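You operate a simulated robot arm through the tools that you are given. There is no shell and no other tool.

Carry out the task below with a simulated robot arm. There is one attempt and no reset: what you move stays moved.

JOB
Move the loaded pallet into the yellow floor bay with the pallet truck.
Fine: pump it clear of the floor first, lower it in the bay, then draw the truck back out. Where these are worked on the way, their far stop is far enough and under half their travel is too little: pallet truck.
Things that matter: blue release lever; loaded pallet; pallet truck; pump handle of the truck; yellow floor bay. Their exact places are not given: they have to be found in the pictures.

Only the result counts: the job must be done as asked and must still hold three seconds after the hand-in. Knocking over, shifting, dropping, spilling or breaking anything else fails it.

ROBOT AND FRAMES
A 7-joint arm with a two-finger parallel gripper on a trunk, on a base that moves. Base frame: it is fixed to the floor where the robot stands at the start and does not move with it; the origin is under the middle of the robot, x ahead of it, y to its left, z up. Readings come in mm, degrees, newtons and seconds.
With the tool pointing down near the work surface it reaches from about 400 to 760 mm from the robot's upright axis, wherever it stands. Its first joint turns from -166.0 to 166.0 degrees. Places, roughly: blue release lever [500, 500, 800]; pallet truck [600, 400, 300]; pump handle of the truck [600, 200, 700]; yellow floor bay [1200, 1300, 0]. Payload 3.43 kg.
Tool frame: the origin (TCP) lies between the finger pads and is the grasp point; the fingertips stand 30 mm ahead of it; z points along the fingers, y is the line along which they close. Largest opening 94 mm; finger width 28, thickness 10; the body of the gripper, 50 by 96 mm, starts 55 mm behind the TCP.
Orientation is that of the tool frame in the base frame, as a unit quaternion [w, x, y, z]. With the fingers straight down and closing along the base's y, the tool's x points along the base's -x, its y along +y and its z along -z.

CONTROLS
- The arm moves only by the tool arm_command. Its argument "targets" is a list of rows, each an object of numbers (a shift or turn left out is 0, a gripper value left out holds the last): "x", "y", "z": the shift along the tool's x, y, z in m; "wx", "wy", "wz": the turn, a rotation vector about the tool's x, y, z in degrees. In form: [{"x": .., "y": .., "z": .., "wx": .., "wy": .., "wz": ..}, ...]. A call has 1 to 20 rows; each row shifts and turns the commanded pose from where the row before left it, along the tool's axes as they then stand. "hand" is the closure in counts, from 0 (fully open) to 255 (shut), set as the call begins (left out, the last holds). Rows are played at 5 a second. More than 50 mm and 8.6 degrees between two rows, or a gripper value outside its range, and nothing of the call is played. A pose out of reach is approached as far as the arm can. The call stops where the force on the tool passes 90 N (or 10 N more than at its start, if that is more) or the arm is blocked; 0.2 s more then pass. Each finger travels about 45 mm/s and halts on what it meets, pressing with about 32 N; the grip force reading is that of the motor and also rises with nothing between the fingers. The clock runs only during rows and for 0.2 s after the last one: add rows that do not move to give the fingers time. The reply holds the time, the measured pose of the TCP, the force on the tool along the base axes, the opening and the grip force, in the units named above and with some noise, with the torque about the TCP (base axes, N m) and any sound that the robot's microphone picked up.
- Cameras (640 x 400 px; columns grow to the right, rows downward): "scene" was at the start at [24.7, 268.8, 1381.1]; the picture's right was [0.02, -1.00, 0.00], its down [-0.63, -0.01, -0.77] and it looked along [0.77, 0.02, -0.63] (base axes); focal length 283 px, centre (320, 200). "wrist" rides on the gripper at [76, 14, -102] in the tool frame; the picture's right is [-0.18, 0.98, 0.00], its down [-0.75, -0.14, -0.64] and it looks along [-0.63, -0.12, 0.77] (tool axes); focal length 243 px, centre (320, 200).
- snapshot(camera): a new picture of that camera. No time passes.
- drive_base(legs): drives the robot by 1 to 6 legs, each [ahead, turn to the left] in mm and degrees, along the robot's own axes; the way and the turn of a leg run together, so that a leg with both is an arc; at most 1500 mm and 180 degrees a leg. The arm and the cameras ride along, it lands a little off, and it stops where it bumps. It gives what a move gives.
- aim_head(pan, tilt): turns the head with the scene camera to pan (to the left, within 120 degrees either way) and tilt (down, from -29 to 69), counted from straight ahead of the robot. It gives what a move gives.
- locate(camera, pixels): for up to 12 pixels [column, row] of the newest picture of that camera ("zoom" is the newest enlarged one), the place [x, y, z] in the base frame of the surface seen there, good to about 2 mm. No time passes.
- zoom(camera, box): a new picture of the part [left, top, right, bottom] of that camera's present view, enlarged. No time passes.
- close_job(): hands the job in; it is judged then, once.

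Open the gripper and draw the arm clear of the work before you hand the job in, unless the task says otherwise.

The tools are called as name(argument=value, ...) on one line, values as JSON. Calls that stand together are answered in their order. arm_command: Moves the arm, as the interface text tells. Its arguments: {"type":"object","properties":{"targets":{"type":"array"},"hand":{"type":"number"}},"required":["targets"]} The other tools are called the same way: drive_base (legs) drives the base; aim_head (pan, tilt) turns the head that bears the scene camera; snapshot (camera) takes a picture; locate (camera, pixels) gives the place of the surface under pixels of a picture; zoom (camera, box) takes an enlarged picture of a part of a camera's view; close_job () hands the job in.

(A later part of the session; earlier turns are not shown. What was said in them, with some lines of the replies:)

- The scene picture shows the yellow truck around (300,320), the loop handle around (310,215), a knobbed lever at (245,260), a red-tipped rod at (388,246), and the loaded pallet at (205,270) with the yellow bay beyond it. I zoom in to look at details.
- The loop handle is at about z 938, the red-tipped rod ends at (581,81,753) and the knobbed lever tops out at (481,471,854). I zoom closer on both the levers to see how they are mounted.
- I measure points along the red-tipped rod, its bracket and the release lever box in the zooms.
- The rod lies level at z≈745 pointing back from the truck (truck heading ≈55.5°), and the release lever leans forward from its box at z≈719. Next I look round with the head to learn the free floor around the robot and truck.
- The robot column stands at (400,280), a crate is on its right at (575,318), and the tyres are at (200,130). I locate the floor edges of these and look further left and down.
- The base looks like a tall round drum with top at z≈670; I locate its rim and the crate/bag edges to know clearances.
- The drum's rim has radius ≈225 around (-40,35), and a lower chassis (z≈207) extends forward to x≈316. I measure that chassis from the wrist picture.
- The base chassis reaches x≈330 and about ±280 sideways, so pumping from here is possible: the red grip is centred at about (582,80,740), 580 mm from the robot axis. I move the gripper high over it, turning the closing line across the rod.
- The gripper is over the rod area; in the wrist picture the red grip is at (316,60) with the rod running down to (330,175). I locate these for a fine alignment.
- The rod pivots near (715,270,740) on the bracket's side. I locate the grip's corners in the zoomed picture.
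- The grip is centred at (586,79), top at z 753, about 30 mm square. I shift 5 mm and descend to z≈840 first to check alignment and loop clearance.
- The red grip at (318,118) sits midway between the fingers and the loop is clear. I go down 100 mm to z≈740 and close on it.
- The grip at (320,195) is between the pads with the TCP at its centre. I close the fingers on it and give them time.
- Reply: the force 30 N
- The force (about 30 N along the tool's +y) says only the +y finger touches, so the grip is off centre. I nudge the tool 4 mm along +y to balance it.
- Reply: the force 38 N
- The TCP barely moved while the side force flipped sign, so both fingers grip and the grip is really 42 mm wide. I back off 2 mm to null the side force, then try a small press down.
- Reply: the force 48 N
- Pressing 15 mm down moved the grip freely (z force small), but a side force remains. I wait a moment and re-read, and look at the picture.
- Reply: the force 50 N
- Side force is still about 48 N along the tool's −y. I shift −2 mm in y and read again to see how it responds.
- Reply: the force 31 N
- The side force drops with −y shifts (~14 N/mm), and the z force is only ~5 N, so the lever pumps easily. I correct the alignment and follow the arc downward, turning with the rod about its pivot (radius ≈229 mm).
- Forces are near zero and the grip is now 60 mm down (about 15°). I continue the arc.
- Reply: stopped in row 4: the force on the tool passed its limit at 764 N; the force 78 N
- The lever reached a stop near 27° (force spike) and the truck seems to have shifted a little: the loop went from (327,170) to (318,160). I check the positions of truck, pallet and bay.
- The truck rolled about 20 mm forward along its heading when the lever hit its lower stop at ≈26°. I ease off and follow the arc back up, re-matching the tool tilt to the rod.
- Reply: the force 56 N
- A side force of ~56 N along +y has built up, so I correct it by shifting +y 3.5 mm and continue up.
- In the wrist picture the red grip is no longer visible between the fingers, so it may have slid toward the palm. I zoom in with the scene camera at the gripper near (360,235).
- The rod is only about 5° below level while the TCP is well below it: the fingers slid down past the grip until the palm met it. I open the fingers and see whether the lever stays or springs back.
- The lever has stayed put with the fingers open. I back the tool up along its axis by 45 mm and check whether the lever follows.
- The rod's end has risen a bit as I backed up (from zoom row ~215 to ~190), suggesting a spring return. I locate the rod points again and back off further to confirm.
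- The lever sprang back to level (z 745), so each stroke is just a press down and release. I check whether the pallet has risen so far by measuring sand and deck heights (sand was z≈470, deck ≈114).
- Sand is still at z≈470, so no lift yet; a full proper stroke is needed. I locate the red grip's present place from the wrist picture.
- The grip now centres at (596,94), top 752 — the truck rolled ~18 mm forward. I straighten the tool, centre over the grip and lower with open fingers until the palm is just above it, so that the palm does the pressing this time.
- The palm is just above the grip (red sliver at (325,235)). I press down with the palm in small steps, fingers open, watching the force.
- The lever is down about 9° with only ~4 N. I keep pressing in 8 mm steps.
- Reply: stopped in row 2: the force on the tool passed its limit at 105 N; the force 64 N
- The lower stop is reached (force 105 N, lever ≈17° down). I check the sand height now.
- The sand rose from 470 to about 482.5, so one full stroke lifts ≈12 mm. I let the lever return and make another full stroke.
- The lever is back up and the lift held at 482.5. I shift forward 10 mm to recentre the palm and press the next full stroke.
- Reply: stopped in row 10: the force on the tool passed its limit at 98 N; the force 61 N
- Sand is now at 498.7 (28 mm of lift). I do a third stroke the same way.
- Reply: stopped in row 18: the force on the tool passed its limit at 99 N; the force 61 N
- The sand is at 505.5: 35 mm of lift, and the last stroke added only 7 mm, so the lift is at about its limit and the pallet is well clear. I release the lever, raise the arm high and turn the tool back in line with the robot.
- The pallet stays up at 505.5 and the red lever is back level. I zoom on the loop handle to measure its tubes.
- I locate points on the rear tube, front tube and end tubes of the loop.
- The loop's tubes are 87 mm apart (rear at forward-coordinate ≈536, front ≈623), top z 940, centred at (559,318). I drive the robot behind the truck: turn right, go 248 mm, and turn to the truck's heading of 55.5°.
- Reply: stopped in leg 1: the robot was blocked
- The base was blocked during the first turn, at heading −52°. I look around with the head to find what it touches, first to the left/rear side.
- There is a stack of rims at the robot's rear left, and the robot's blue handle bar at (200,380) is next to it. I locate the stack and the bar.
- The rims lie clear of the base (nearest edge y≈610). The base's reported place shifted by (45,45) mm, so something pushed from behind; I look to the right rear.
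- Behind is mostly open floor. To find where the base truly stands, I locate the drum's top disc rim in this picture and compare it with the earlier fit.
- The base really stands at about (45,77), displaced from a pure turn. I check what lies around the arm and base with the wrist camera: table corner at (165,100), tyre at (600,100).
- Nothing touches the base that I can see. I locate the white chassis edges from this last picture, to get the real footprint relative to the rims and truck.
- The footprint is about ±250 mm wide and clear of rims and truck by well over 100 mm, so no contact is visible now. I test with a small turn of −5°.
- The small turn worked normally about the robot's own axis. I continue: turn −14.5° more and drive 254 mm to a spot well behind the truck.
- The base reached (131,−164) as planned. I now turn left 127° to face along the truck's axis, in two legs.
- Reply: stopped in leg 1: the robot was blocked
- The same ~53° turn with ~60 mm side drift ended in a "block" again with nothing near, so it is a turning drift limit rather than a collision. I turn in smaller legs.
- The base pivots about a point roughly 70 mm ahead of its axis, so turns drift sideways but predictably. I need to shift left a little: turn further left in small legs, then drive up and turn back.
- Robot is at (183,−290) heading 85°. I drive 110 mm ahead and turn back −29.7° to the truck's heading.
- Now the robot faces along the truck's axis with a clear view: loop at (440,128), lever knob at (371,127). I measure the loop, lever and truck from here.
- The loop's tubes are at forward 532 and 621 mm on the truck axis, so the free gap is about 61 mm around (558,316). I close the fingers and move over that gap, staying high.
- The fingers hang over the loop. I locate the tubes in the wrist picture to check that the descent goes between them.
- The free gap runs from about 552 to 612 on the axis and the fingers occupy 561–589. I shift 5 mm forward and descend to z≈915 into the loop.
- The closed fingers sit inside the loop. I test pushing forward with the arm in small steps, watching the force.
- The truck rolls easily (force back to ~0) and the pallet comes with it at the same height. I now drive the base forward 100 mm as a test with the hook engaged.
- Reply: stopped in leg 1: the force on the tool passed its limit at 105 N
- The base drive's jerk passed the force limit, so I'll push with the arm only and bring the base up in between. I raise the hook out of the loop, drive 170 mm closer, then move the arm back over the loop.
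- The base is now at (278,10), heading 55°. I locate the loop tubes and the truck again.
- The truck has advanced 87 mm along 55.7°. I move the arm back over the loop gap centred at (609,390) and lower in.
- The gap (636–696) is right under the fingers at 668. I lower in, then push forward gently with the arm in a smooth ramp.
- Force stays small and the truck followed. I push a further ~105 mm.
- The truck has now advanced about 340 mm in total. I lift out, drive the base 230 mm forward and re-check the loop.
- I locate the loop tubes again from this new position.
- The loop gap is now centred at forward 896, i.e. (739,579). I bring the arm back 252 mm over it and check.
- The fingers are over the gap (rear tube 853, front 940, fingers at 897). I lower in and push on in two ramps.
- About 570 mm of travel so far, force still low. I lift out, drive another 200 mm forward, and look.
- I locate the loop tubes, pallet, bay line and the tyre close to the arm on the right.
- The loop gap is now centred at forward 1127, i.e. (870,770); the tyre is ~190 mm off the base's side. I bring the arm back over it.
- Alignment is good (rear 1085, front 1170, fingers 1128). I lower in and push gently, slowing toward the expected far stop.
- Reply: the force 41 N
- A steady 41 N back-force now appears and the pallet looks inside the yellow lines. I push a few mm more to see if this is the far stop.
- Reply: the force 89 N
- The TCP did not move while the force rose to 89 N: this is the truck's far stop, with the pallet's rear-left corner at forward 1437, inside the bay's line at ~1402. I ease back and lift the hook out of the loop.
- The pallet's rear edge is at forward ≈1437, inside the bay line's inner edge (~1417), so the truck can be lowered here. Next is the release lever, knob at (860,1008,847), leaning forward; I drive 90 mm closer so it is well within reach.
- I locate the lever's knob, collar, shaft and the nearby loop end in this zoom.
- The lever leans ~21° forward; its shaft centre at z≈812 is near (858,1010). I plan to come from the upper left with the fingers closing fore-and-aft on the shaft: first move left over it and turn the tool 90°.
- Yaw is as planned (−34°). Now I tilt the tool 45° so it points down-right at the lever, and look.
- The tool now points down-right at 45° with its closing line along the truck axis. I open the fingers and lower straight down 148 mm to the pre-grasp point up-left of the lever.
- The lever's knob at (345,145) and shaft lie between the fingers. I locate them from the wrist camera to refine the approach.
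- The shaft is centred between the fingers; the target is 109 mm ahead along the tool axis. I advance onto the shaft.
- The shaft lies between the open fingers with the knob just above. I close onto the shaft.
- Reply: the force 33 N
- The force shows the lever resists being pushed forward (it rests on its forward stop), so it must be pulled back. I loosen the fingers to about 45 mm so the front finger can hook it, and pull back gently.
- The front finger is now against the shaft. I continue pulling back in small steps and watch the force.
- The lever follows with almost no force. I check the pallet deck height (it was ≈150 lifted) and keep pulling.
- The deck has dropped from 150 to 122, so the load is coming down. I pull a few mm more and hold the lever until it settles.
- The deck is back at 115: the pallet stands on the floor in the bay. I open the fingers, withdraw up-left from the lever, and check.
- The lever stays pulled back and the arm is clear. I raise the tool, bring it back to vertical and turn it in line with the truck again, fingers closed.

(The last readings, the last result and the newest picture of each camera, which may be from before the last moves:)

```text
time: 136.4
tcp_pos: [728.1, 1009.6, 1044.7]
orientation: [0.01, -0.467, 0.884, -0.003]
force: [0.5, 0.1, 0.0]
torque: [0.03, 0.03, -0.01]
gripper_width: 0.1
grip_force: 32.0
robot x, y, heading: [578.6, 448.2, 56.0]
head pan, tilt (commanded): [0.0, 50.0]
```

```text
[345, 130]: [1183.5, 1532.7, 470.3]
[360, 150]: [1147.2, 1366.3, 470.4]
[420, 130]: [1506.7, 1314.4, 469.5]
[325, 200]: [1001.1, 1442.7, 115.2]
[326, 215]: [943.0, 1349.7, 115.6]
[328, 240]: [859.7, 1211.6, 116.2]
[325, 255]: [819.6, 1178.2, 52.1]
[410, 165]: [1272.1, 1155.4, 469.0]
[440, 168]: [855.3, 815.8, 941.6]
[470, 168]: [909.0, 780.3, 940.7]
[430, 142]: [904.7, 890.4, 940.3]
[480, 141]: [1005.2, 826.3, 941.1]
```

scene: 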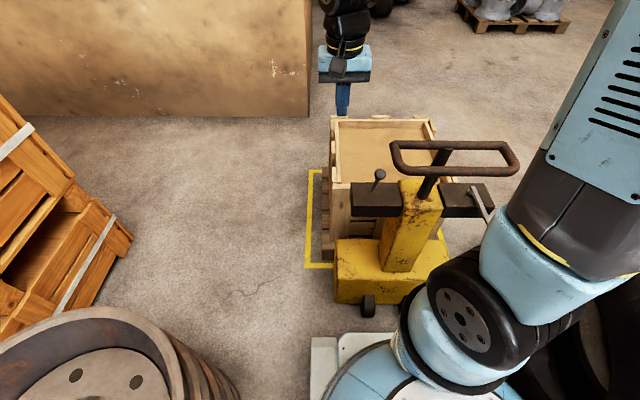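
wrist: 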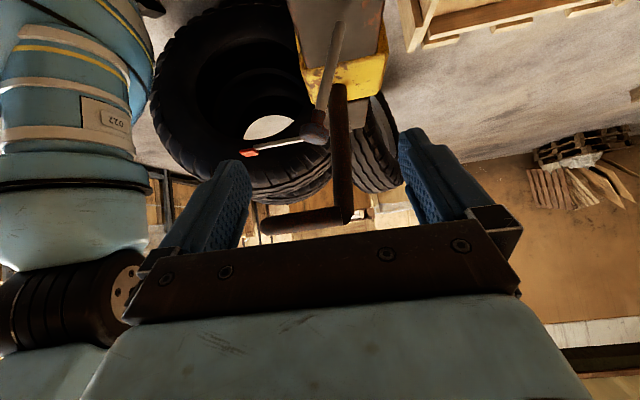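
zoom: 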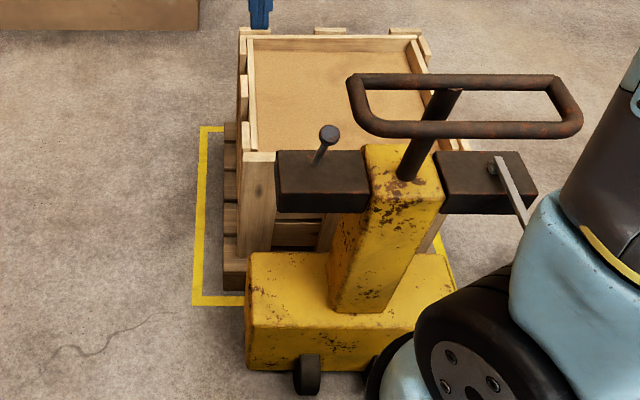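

The sand is back at 470 and the pallet's rear-left corner is at forward 1435, so it rests fully within the bay. To draw the truck out I first reverse the base 220 mm so the arm has pulling room.

drive_base(legs=[[-220, 0]])

snapshot(camera="scene")

locate(camera="scene", pixels=[[410, 125], [440, 128], [470, 127], [400, 108], [430, 108], [470, 108]])

```text
time: 138.1
tcp_pos: [602.5, 824.8, 1045.3]
orientation: [0.01, -0.468, 0.884, -0.002]
force: [-0.4, 0.7, -0.7]
torque: [-0.01, 0.02, -0.01]
gripper_width: 0.0
grip_force: 31.9
robot x, y, heading: [452.7, 263.5, 56.4]
head pan, tilt (commanded): [0.0, 50.0]
```

```text
taken
```

scene: 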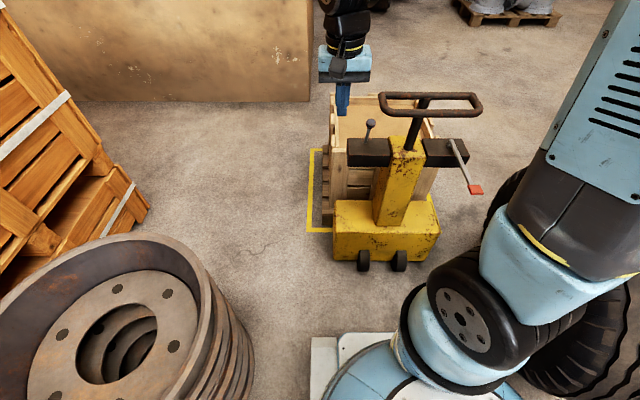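

```text
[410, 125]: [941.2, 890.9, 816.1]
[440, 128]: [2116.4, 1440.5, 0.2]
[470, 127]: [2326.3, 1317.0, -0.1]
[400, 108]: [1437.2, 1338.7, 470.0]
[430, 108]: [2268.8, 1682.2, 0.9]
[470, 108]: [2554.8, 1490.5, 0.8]
```

I zoom on the loop to get its tubes accurately from the new stand.

zoom(camera="scene", box=[360, 80, 500, 180])

locate(camera="scene", pixels=[[400, 114], [430, 115], [460, 114], [400, 96], [430, 96], [460, 96], [370, 123], [350, 110]])

```text
4.00 times, centred on (430, 130) of scene
```

zoom: 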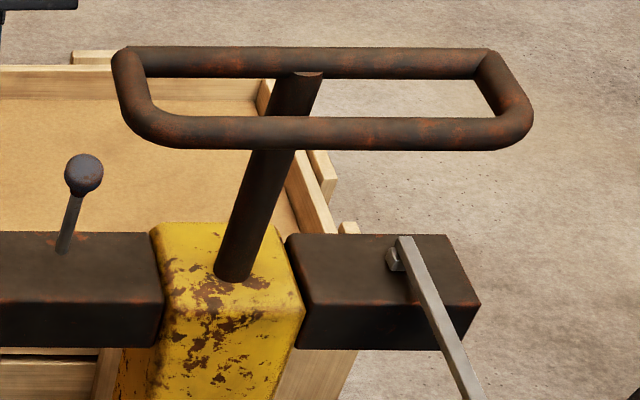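

```text
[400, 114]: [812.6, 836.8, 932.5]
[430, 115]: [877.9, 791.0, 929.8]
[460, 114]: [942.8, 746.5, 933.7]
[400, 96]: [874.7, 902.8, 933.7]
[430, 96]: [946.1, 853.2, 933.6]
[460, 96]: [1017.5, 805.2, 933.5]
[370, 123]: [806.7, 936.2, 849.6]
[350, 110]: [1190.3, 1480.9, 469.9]
```

The loop's tubes are at forward 1160 and 1249. I move the hook over the gap at (911,830).

arm_command(targets=[{"x": -0.0222, "y": -0.0316}, {"x": -0.0222, "y": -0.0316}, {"x": -0.0222, "y": -0.0316}, {"x": -0.0222, "y": -0.0316}, {"x": -0.0222, "y": -0.0316}, {"x": -0.0222, "y": -0.0316}, {"x": -0.0222, "y": -0.0316}, {"x": -0.0222, "y": -0.0314}, {}], hand=255)

snapshot(camera="wrist")

locate(camera="wrist", pixels=[[320, 60], [320, 66], [250, 75], [240, 165], [390, 150], [400, 50], [320, 110], [430, 150]])

```text
time: 140.1
tcp_pos: [907.8, 828.1, 1049.8]
orientation: [0.009, -0.468, 0.884, -0.001]
force: [0.1, 0.1, -0.7]
torque: [0.01, -0.01, 0.0]
gripper_width: 0.0
grip_force: 32.3
robot x, y, heading: [453.5, 262.4, 55.9]
head pan, tilt (commanded): [0.0, 50.0]
```

```text
taken
```

wrist: 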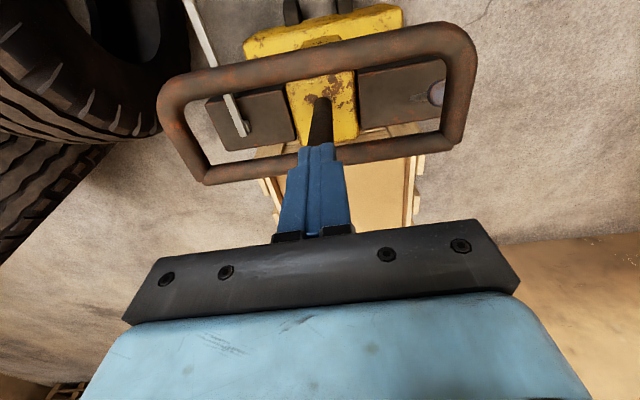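

```text
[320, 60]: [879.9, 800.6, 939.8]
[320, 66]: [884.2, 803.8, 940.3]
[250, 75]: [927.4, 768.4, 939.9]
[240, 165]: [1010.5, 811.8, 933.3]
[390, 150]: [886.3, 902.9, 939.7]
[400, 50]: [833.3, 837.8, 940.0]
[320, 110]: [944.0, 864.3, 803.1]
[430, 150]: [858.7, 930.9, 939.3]
```

Alignment is good (rear inner edge 1175, fingers from 1183). I lower in and pull the truck back gently, checking first that the pallet stays put.

arm_command(targets=[{"x": -0.004}, {"z": 0.045}, {"z": 0.045}, {"z": 0.045}, {}], hand=255)

arm_command(targets=[{"x": 0.005}, {"x": 0.005}, {"x": 0.004}, {"x": 0.004}, {"x": 0.004}, {"x": 0.005}, {"x": 0.006}, {"x": 0.006}, {"x": 0.006}, {"x": 0.005}, {"x": 0.004}, {"x": 0.003}, {}], hand=255)

snapshot(camera="scene")

zoom(camera="scene", box=[290, 80, 460, 290])

```text
time: 141.3
tcp_pos: [914.3, 837.6, 918.7]
orientation: [0.01, -0.468, 0.884, -0.003]
force: [-0.8, -0.6, 0.7]
torque: [0.02, 0.0, -0.01]
gripper_width: 0.0
grip_force: 32.6
robot x, y, heading: [456.7, 264.1, 55.9]
head pan, tilt (commanded): [0.0, 50.0]
```

```text
time: 144.1
tcp_pos: [884.0, 786.2, 915.6]
orientation: [0.009, -0.468, 0.884, -0.002]
force: [-0.5, -0.6, 0.0]
torque: [-0.02, 0.01, -0.01]
gripper_width: 0.0
grip_force: 31.5
robot x, y, heading: [451.8, 266.5, 56.1]
head pan, tilt (commanded): [0.0, 50.0]
```

```text
taken
```

scene: 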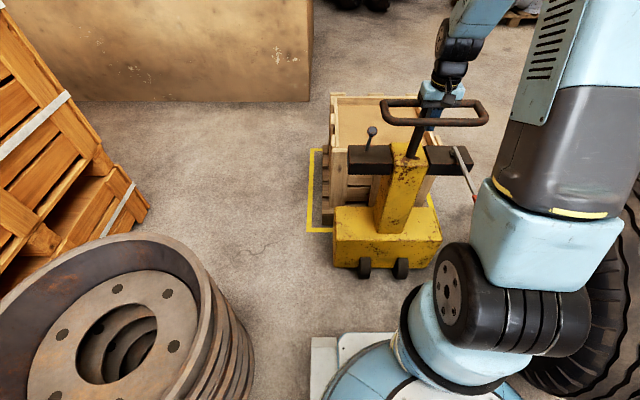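

```text
1.90 times, centred on (375, 185) of scene
```

zoom: 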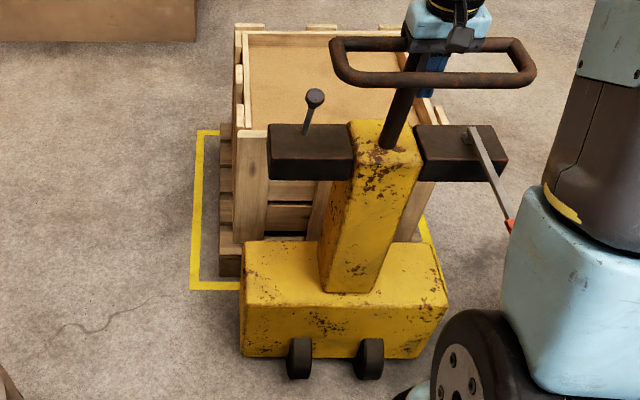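

The truck came back a bit while the pallet looks unmoved. I verify the pallet's corner and sand heights.

locate(camera="scene", pixels=[[328, 220], [327, 224], [335, 105], [345, 110], [410, 105], [325, 180], [372, 133], [318, 230], [313, 228]])

```text
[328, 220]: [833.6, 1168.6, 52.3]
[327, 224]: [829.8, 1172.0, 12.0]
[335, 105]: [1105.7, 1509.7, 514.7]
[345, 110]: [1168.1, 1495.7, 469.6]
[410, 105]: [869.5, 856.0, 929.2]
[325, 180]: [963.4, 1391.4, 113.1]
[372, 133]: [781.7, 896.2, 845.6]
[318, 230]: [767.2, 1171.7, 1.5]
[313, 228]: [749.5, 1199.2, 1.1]
```

The pallet's corner is still at forward 1435, so it stays while the truck comes out. I pull further in a longer ramp.

arm_command(targets=[{"x": 0.004}, {"x": 0.006}, {"x": 0.008}, {"x": 0.01}, {"x": 0.01}, {"x": 0.01}, {"x": 0.01}, {"x": 0.01}, {"x": 0.01}, {"x": 0.01}, {"x": 0.01}, {"x": 0.01}, {"x": 0.01}, {"x": 0.01}, {"x": 0.01}, {"x": 0.008}, {"x": 0.006}, {"x": 0.004}, {}], hand=255)

snapshot(camera="scene")

snapshot(camera="wrist")

```text
time: 148.1
tcp_pos: [796.0, 659.2, 914.8]
orientation: [0.01, -0.468, 0.884, -0.002]
force: [0.8, -0.1, 0.7]
torque: [0.0, 0.01, -0.01]
gripper_width: 0.0
grip_force: 31.8
robot x, y, heading: [453.2, 265.7, 56.1]
head pan, tilt (commanded): [0.0, 50.0]
```

```text
taken
```

scene: 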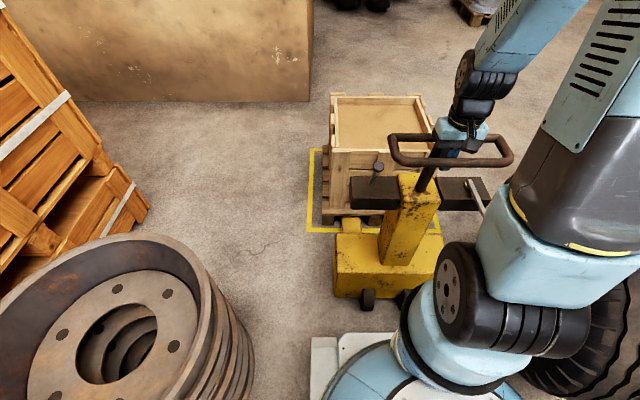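

```text
taken
```

wrist: 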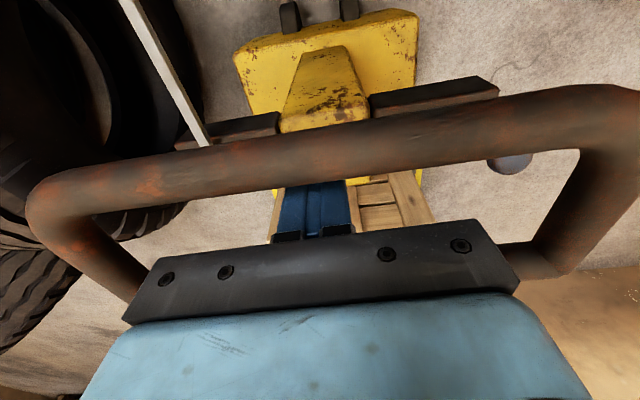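

The truck is well on its way out, pallet still in the bay. I pull 60 mm more, then lift out and reverse the base for another stroke.

arm_command(targets=[{"x": 0.004}, {"x": 0.006}, {"x": 0.008}, {"x": 0.01}, {"x": 0.01}, {"x": 0.01}, {"x": 0.007}, {"x": 0.004}, {"x": 0.002}, {}, {"x": -0.012}, {"z": -0.035}, {"z": -0.035}, {"z": -0.035}, {}], hand=255)

drive_base(legs=[[-270, 0]])

snapshot(camera="scene")

```text
time: 151.3
tcp_pos: [782.8, 636.9, 1026.0]
orientation: [0.01, -0.468, 0.884, -0.003]
force: [-0.1, -0.5, 0.0]
torque: [-0.01, 0.0, 0.05]
gripper_width: 0.0
grip_force: 31.8
out of reach, approached as far as the arm can: row 5, 6, 7, 8
robot x, y, heading: [451.7, 263.0, 56.0]
head pan, tilt (commanded): [0.0, 50.0]
```

```text
time: 153.2
tcp_pos: [634.5, 414.4, 1026.8]
orientation: [0.011, -0.468, 0.884, -0.003]
force: [0.1, -0.1, 0.5]
torque: [-0.01, -0.01, -0.01]
gripper_width: 0.1
grip_force: 31.3
robot x, y, heading: [306.1, 40.8, 56.0]
head pan, tilt (commanded): [0.0, 50.0]
```

```text
taken
```

scene: 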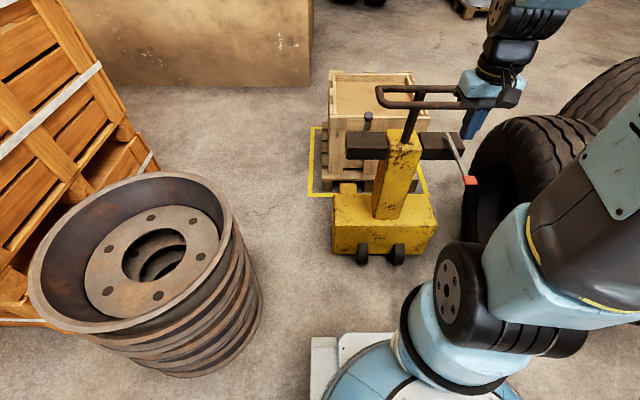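

I locate the loop again from here and check the pallet has stayed.

locate(camera="scene", pixels=[[395, 105], [420, 106], [445, 105], [395, 88], [420, 88], [445, 88], [345, 90], [380, 90], [332, 190], [367, 117], [470, 180], [335, 178]])

zoom(camera="scene", box=[300, 60, 500, 270])

```text
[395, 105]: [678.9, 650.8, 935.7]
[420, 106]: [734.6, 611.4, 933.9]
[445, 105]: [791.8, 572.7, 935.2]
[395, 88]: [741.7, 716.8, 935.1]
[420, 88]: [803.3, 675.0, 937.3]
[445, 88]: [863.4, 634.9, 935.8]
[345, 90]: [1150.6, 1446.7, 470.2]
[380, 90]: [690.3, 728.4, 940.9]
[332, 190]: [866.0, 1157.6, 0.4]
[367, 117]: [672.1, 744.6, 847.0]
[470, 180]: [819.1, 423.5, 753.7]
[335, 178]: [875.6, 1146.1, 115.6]
```

```text
1.90 times, centred on (400, 165) of scene
```

zoom: 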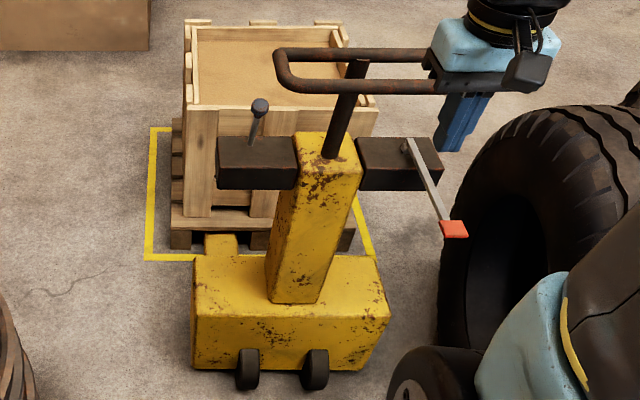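

The truck is about 236 mm out, pallet unchanged (sand 470, deck 115). The loop's gap is now at forward 971; I come forward 40 mm with the base to reach it comfortably.

drive_base(legs=[[40, 0]])

```text
time: 154.1
tcp_pos: [657.5, 447.7, 1027.6]
orientation: [0.01, -0.468, 0.884, -0.003]
force: [-1.2, 0.1, 0.2]
torque: [-0.03, -0.02, -0.01]
gripper_width: 0.1
grip_force: 31.9
robot x, y, heading: [326.8, 75.5, 56.0]
head pan, tilt (commanded): [0.0, 50.0]
```

I move the hook forward 225 mm over the gap and check the alignment.

arm_command(targets=[{"x": -0.045, "y": 0.0012}, {"x": -0.045, "y": 0.0012}, {"x": -0.045, "y": 0.0012}, {"x": -0.045, "y": 0.0012}, {"x": -0.0447, "y": 0.0012}, {}], hand=255)

snapshot(camera="wrist")

locate(camera="wrist", pixels=[[320, 60], [320, 55], [250, 70], [240, 175], [390, 155], [400, 45]])

```text
time: 155.5
tcp_pos: [778.1, 637.6, 1031.2]
orientation: [0.01, -0.468, 0.884, -0.003]
force: [0.2, -0.5, -0.9]
torque: [-0.03, 0.01, -0.01]
gripper_width: 0.0
grip_force: 32.7
robot x, y, heading: [326.0, 77.1, 56.0]
head pan, tilt (commanded): [0.0, 50.0]
```

```text
taken
```

wrist: 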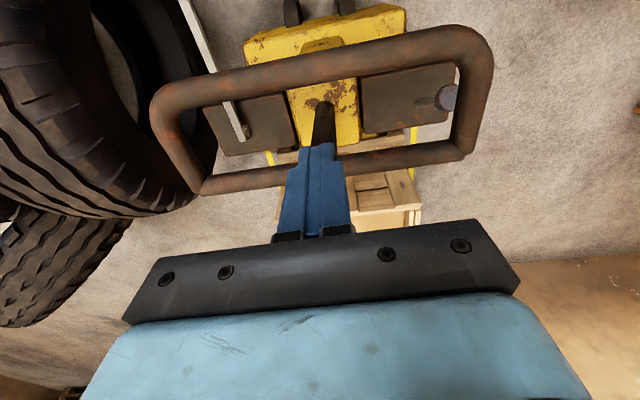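

```text
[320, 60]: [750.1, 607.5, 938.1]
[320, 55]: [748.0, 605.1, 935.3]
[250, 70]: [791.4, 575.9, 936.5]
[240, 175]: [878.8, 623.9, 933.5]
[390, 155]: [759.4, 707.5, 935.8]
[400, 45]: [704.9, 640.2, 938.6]
```

Alignment is good. I lower in and pull back in two ramps, staying within the arm's near limit.

arm_command(targets=[{"z": 0.04}, {"z": 0.04}, {"z": 0.036}, {}], hand=255)

arm_command(targets=[{"x": 0.005}, {"x": 0.005}, {"x": 0.004}, {"x": 0.004}, {"x": 0.006}, {"x": 0.008}, {"x": 0.009}, {"x": 0.01}, {"x": 0.01}, {"x": 0.01}, {"x": 0.01}, {"x": 0.01}, {"x": 0.01}, {"x": 0.01}, {"x": 0.01}, {"x": 0.008}, {"x": 0.006}, {"x": 0.004}, {}], hand=255)

arm_command(targets=[{"x": 0.004}, {"x": 0.006}, {"x": 0.008}, {"x": 0.01}, {"x": 0.01}, {"x": 0.01}, {"x": 0.01}, {"x": 0.008}, {"x": 0.006}, {"x": 0.004}, {}], hand=255)

snapshot(camera="scene")

```text
time: 156.5
tcp_pos: [779.0, 639.0, 916.5]
orientation: [0.01, -0.468, 0.884, -0.002]
force: [0.4, 0.5, 0.5]
torque: [0.02, -0.01, 0.0]
gripper_width: 0.0
grip_force: 32.1
robot x, y, heading: [325.4, 75.5, 55.9]
head pan, tilt (commanded): [0.0, 50.0]
```

```text
time: 160.5
tcp_pos: [702.6, 524.4, 912.2]
orientation: [0.009, -0.467, 0.884, -0.002]
force: [0.2, 1.5, -0.6]
torque: [-0.01, -0.01, -0.09]
gripper_width: 0.0
grip_force: 32.0
robot x, y, heading: [326.1, 76.7, 56.1]
head pan, tilt (commanded): [0.0, 50.0]
```

```text
time: 162.9
tcp_pos: [658.4, 460.5, 911.5]
orientation: [0.01, -0.467, 0.884, -0.003]
force: [0.1, 0.1, -0.8]
torque: [-0.01, -0.02, 0.01]
gripper_width: 0.0
grip_force: 31.5
robot x, y, heading: [324.5, 73.5, 56.2]
head pan, tilt (commanded): [0.0, 50.0]
```

```text
taken
```

scene: 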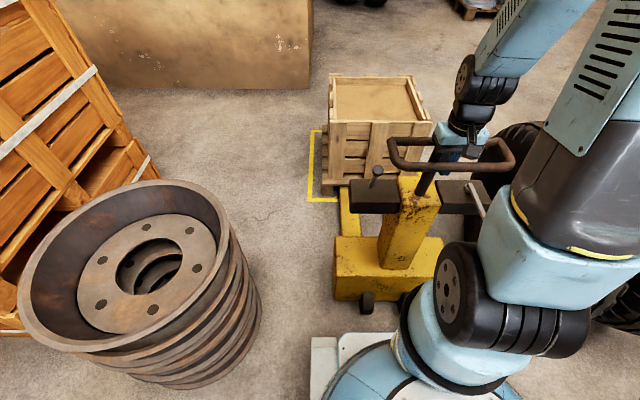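

The truck is about 440 mm out, forks now largely visible. I lift out, reverse the base again, and repeat.

arm_command(targets=[{"x": -0.014}, {"z": -0.035}, {"z": -0.035}, {"z": -0.035}, {}], hand=255)

drive_base(legs=[[-235, 0]])

snapshot(camera="scene")

locate(camera="scene", pixels=[[395, 111], [420, 112], [445, 111], [395, 93], [420, 93], [445, 93], [345, 75], [380, 75], [330, 150], [370, 120]])

```text
time: 164.1
tcp_pos: [666.2, 473.1, 1017.9]
orientation: [0.01, -0.467, 0.884, -0.002]
force: [-0.3, -1.0, 0.2]
torque: [0.02, 0.01, -0.03]
gripper_width: 0.1
grip_force: 32.4
robot x, y, heading: [323.5, 72.7, 56.2]
head pan, tilt (commanded): [0.0, 50.0]
```

```text
time: 165.9
tcp_pos: [533.4, 280.5, 1016.6]
orientation: [0.01, -0.47, 0.882, -0.002]
force: [0.0, -0.1, -0.5]
torque: [-0.01, -0.04, 0.0]
gripper_width: 0.1
grip_force: 31.7
robot x, y, heading: [193.6, -118.6, 56.6]
head pan, tilt (commanded): [0.0, 50.0]
```

```text
taken
```

scene: 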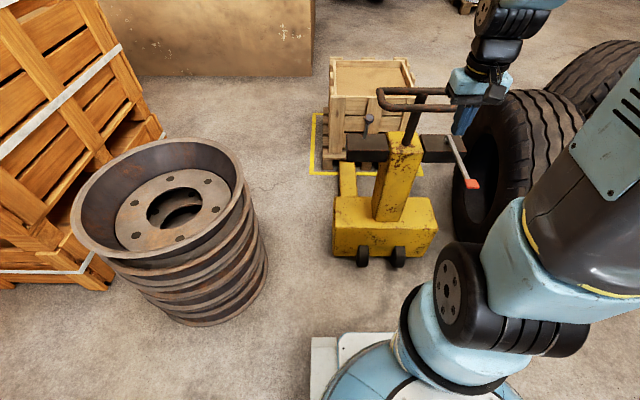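

```text
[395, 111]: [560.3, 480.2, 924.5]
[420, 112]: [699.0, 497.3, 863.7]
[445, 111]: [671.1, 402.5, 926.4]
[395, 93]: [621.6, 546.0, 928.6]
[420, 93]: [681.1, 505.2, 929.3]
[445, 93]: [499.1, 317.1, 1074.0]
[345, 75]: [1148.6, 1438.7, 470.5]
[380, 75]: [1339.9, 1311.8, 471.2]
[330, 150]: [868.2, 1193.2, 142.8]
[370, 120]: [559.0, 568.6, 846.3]
```

I drive 30 mm forward for reach and bring the hook over the gap at forward ≈764.

drive_base(legs=[[30, -0.7]])

```text
time: 166.7
tcp_pos: [555.1, 300.5, 1018.8]
orientation: [0.01, -0.464, 0.886, -0.003]
force: [-0.3, 0.3, -0.5]
torque: [-0.03, -0.03, -0.03]
gripper_width: 0.2
grip_force: 31.9
robot x, y, heading: [208.5, -92.8, 55.7]
head pan, tilt (commanded): [0.0, 50.0]
```

I move the hook forward 202 mm over the gap and check.

arm_command(targets=[{"x": -0.0404, "y": 0.0014}, {"x": -0.0404, "y": 0.0014}, {"x": -0.0404, "y": 0.0014}, {"x": -0.0404, "y": 0.0014}, {"x": -0.0403, "y": 0.0013}, {}], hand=255)

snapshot(camera="wrist")

locate(camera="wrist", pixels=[[320, 60], [320, 55], [250, 70], [240, 175], [390, 155], [400, 45]])

```text
time: 168.1
tcp_pos: [667.3, 470.5, 1022.8]
orientation: [0.01, -0.464, 0.886, -0.003]
force: [0.2, -0.5, 0.6]
torque: [0.0, -0.03, -0.03]
gripper_width: 0.1
grip_force: 32.1
robot x, y, heading: [211.8, -95.3, 55.8]
head pan, tilt (commanded): [0.0, 50.0]
```

```text
taken
```

wrist: 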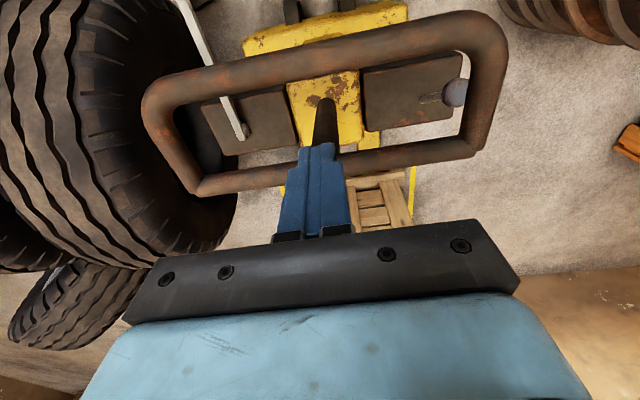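

```text
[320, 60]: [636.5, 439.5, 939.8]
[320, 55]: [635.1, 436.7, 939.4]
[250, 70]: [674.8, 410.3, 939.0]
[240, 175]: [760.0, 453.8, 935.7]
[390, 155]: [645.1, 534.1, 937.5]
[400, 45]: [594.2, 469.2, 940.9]
```

Alignment good. I lower in and pull the last ~210 mm, slowing toward the starting place.

arm_command(targets=[{"z": 0.04}, {"z": 0.04}, {"z": 0.028}, {}], hand=255)

arm_command(targets=[{"x": 0.008}, {"x": 0.005}, {"x": 0.004}, {"x": 0.004}, {"x": 0.006}, {"x": 0.008}, {"x": 0.009}, {"x": 0.01}, {"x": 0.01}, {"x": 0.01}, {"x": 0.01}, {"x": 0.01}, {"x": 0.01}, {"x": 0.01}, {"x": 0.01}, {"x": 0.008}, {"x": 0.006}, {"x": 0.004}, {}], hand=255)

snapshot(camera="scene")

```text
time: 169.1
tcp_pos: [667.9, 471.5, 912.8]
orientation: [0.01, -0.464, 0.886, -0.003]
force: [0.6, 0.3, -1.0]
torque: [-0.01, 0.01, 0.03]
gripper_width: 0.0
grip_force: 31.8
robot x, y, heading: [210.2, -94.4, 55.8]
head pan, tilt (commanded): [0.0, 50.0]
```

```text
time: 173.1
tcp_pos: [586.7, 354.4, 910.4]
orientation: [0.01, -0.465, 0.885, -0.002]
force: [0.3, -0.2, 0.5]
torque: [0.01, -0.04, -0.02]
gripper_width: 0.3
grip_force: 31.8
robot x, y, heading: [212.6, -93.9, 55.7]
head pan, tilt (commanded): [0.0, 50.0]
```

```text
taken
```

scene: 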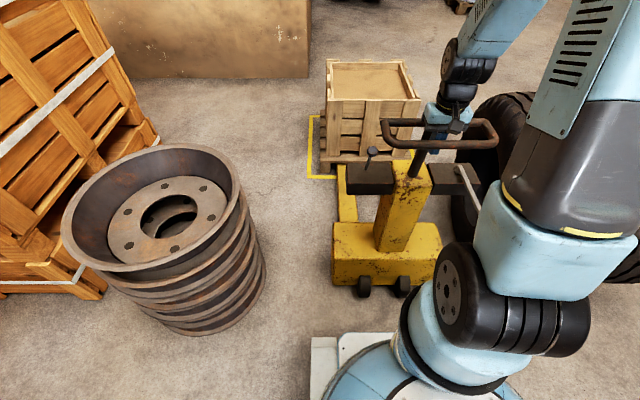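

No resistance so far; I pull the remaining ~80 mm gently.

arm_command(targets=[{"x": 0.004}, {"x": 0.006}, {"x": 0.008}, {"x": 0.008}, {"x": 0.008}, {"x": 0.008}, {"x": 0.008}, {"x": 0.007}, {"x": 0.006}, {"x": 0.005}, {"x": 0.004}, {"x": 0.003}, {"x": 0.003}, {"x": 0.002}, {}], hand=255)

snapshot(camera="scene")

zoom(camera="scene", box=[290, 50, 500, 310])

locate(camera="scene", pixels=[[371, 155], [440, 148], [345, 70], [390, 70], [322, 158], [330, 152], [345, 175], [350, 190], [375, 290], [410, 290]])

```text
time: 176.3
tcp_pos: [540.1, 289.7, 911.0]
orientation: [0.01, -0.465, 0.885, -0.002]
force: [2.2, 1.2, -0.4]
torque: [-0.03, 0.05, 0.07]
gripper_width: 0.0
grip_force: 32.4
robot x, y, heading: [213.1, -97.5, 55.5]
head pan, tilt (commanded): [0.0, 50.0]
```

```text
taken
```

scene: 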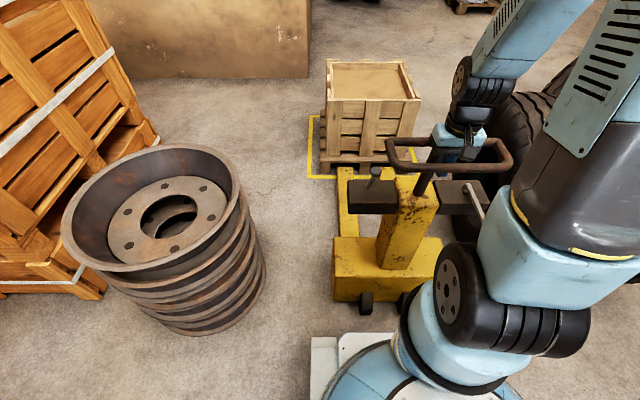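

```text
1.54 times, centred on (395, 180) of scene
```

zoom: 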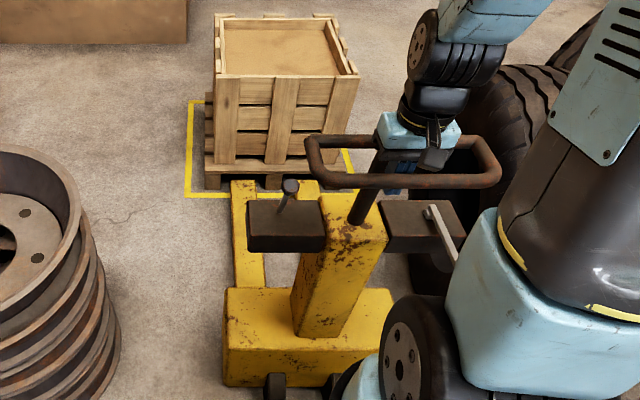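

```text
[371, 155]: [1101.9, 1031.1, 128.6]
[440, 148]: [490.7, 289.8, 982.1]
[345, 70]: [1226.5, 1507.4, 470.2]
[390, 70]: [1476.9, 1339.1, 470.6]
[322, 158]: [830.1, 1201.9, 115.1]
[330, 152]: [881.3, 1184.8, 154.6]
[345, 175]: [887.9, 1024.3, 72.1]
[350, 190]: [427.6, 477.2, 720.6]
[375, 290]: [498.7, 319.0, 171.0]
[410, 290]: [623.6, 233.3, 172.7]
```

The truck is back at about its starting place. I zoom on the fork tips and pallet edge to see whether the forks are clear.

zoom(camera="scene", box=[310, 130, 400, 200])

locate(camera="zoom", pixels=[[175, 250], [180, 230], [185, 215], [215, 215], [230, 230], [200, 240], [330, 230], [345, 225], [110, 240], [250, 195], [170, 205], [300, 245]])

```text
5.71 times, centred on (355, 165) of scene
```

zoom: 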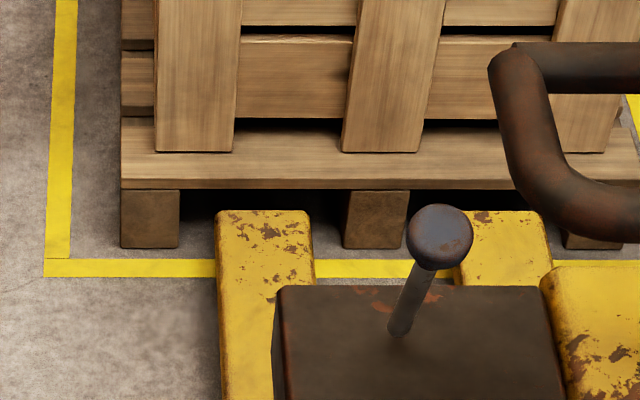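

```text
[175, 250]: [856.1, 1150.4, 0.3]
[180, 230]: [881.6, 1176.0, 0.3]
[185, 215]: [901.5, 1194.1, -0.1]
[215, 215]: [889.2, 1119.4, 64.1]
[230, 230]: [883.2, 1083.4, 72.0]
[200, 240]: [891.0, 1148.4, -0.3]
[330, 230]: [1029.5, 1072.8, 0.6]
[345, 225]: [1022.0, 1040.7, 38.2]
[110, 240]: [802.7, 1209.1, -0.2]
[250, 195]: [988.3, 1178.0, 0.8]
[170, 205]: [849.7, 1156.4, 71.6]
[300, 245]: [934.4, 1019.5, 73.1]
```

The fork tips end at forward ≈1428, just out from under the pallet (rear edge 1435). I pull a little further for margin, watching for the rear stop.

arm_command(targets=[{"x": 0.003}, {"x": 0.003}, {"x": 0.003}, {"x": 0.003}, {"x": 0.003}, {"x": 0.003}, {}], hand=255)

zoom(camera="scene", box=[310, 130, 400, 200])

```text
time: 177.9
tcp_pos: [536.2, 282.5, 909.9]
orientation: [0.01, -0.463, 0.886, -0.003]
force: [5.3, 22.4, -6.1]
torque: [-0.37, 0.05, -0.07]
gripper_width: 0.2
grip_force: 32.5
out of reach, approached as far as the arm can: row 4, 6
robot x, y, heading: [211.3, -94.6, 55.8]
head pan, tilt (commanded): [0.0, 50.0]
```

```text
5.71 times, centred on (355, 165) of scene
```

zoom: 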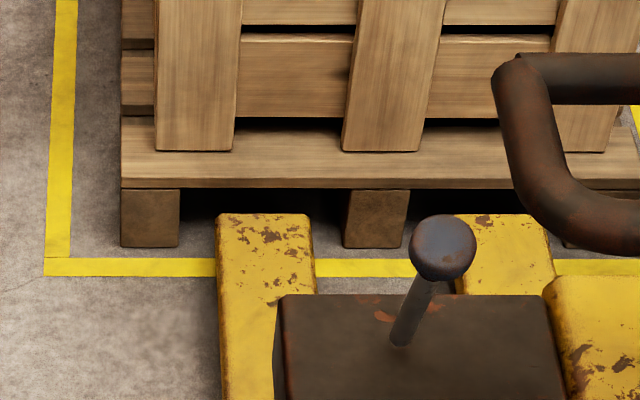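

A 21 N forward pull on the tool at forward 536 shows the truck has reached its rear stop at the starting place, with fork tips ~15 mm clear of the pallet. I unhook, raise the arm and open the gripper.

arm_command(targets=[{"x": -0.006}, {"x": -0.012}, {}, {"z": -0.035}, {"z": -0.035}, {"z": -0.035}, {"z": -0.04}, {"z": -0.04}, {}], hand=255)

drive_base(legs=[[-200, 0]])

arm_command(targets=[{}, {}, {}, {}, {}], hand=0)

snapshot(camera="scene")

```text
time: 179.9
tcp_pos: [546.2, 294.6, 1098.8]
orientation: [0.011, -0.465, 0.885, -0.002]
force: [0.3, 0.0, -0.3]
torque: [0.0, 0.02, 0.01]
gripper_width: 0.0
grip_force: 32.0
robot x, y, heading: [213.8, -93.2, 55.8]
head pan, tilt (commanded): [0.0, 50.0]
```

```text
time: 181.5
tcp_pos: [431.3, 123.1, 1099.0]
orientation: [0.01, -0.464, 0.886, -0.002]
force: [-1.1, 0.3, -0.5]
torque: [0.01, 0.03, -0.02]
gripper_width: 0.1
grip_force: 32.1
robot x, y, heading: [92.1, -267.0, 55.9]
head pan, tilt (commanded): [0.0, 50.0]
```

```text
time: 182.7
tcp_pos: [430.8, 122.6, 1099.3]
orientation: [0.009, -0.464, 0.886, -0.003]
force: [0.1, -0.8, -0.4]
torque: [0.03, 0.01, 0.02]
gripper_width: 94.3
grip_force: 0.0
robot x, y, heading: [95.8, -270.6, 55.6]
head pan, tilt (commanded): [0.0, 50.0]
```

```text
taken
```

scene: 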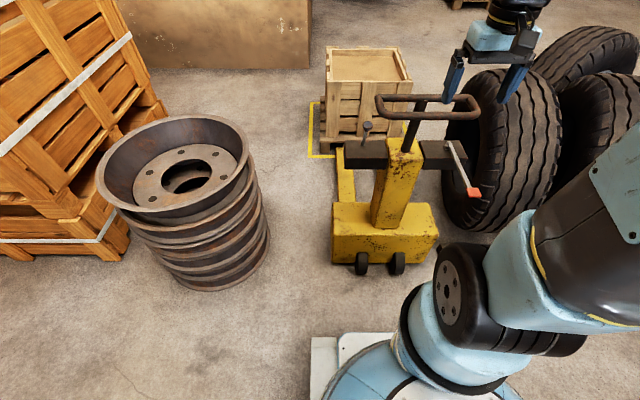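

The arm is clear and the gripper open. I tilt the head up a bit to verify the pallet's placement against all of the bay's lines.

aim_head(pan=0, tilt=38)

snapshot(camera="scene")

zoom(camera="scene", box=[290, 90, 450, 240])

```text
time: 183.5
tcp_pos: [429.7, 124.0, 1097.7]
orientation: [0.009, -0.465, 0.885, -0.002]
force: [0.1, -0.3, -0.2]
torque: [-0.03, -0.01, 0.06]
gripper_width: 93.9
grip_force: 0.1
robot x, y, heading: [96.4, -267.6, 55.6]
head pan, tilt (commanded): [0.0, 38.0]
```

```text
taken
```

scene: 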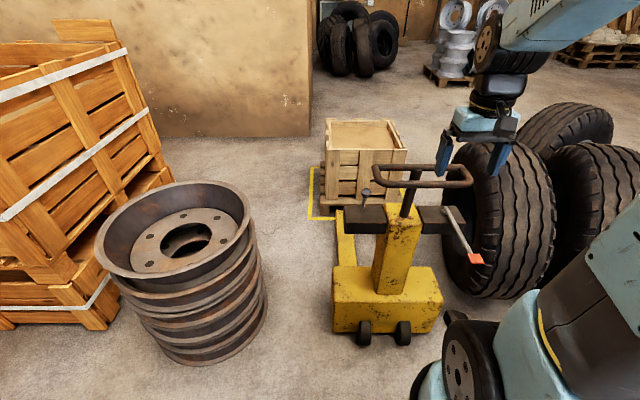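

```text
2.67 times, centred on (370, 165) of scene
```

zoom: 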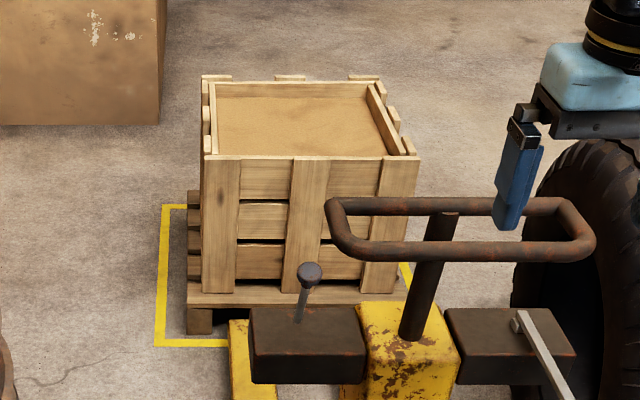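

The pallet sits within the lines on the left and rear. I locate the pallet's corners and the line edges to be sure of the margins.

locate(camera="zoom", pixels=[[200, 330], [195, 325], [215, 337], [215, 346], [170, 300], [158, 300], [405, 268], [409, 272], [192, 195], [180, 207], [300, 120], [405, 285]])

```text
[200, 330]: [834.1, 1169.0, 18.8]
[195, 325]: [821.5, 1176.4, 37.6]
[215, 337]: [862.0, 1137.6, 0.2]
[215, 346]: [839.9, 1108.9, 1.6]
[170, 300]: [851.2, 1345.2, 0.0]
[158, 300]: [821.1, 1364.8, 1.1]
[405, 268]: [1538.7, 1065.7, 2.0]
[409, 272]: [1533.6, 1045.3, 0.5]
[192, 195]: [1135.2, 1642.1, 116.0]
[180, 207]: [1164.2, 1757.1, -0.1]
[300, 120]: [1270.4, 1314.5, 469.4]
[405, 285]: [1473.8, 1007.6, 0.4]
```

The pallet stands on the floor (sand 470) from forward 1435 to about 1996, within the bay's lines (1425–~2055), with room at both sides. The truck is drawn back to its rear stop, and the arm is clear with the gripper open. I hand the job in.

close_job()

```text
The job is handed in.
```

I moved the loaded pallet into the yellow floor bay and handed the job in. No verdict came back, only confirmation of the hand-in.

- **Lift:** I pumped the truck until the pallet was about 35 mm clear of the floor. The third full stroke added only 7 mm, so it was near its limit.
- **Move:** I pushed the truck by its loop handle to its far stop, roughly 650 mm from where it started.
- **Lower:** I pulled the blue release lever back and the pallet came down onto the floor. The load and deck are back at their starting heights.
- **Placement:** The pallet sits inside the bay lines. It clears the rear line by about 10 mm and the left line by about 50 mm. I estimate about 60 mm at the front and more than that on the right.
- **Truck:** I drew the truck back to its rear stop at its starting place. The fork tips are about 15 mm clear of the pallet, and the pallet did not move while I pulled the truck out.

**Force spike:** on the first pump stroke the gripper slid down and hit the pump handle with a brief spike of about 760 N. That rolled the truck about 18 mm forward before the pallet was lifted.

**Base stops:** the base reported itself blocked twice while turning. I found nothing touching it; both times it had drifted sideways in a large turn, so I used smaller turns after that.

I saw no sign that anything else was touched or shifted, but I did not re-measure every object at the end. The release lever is still in its pulled-back position.
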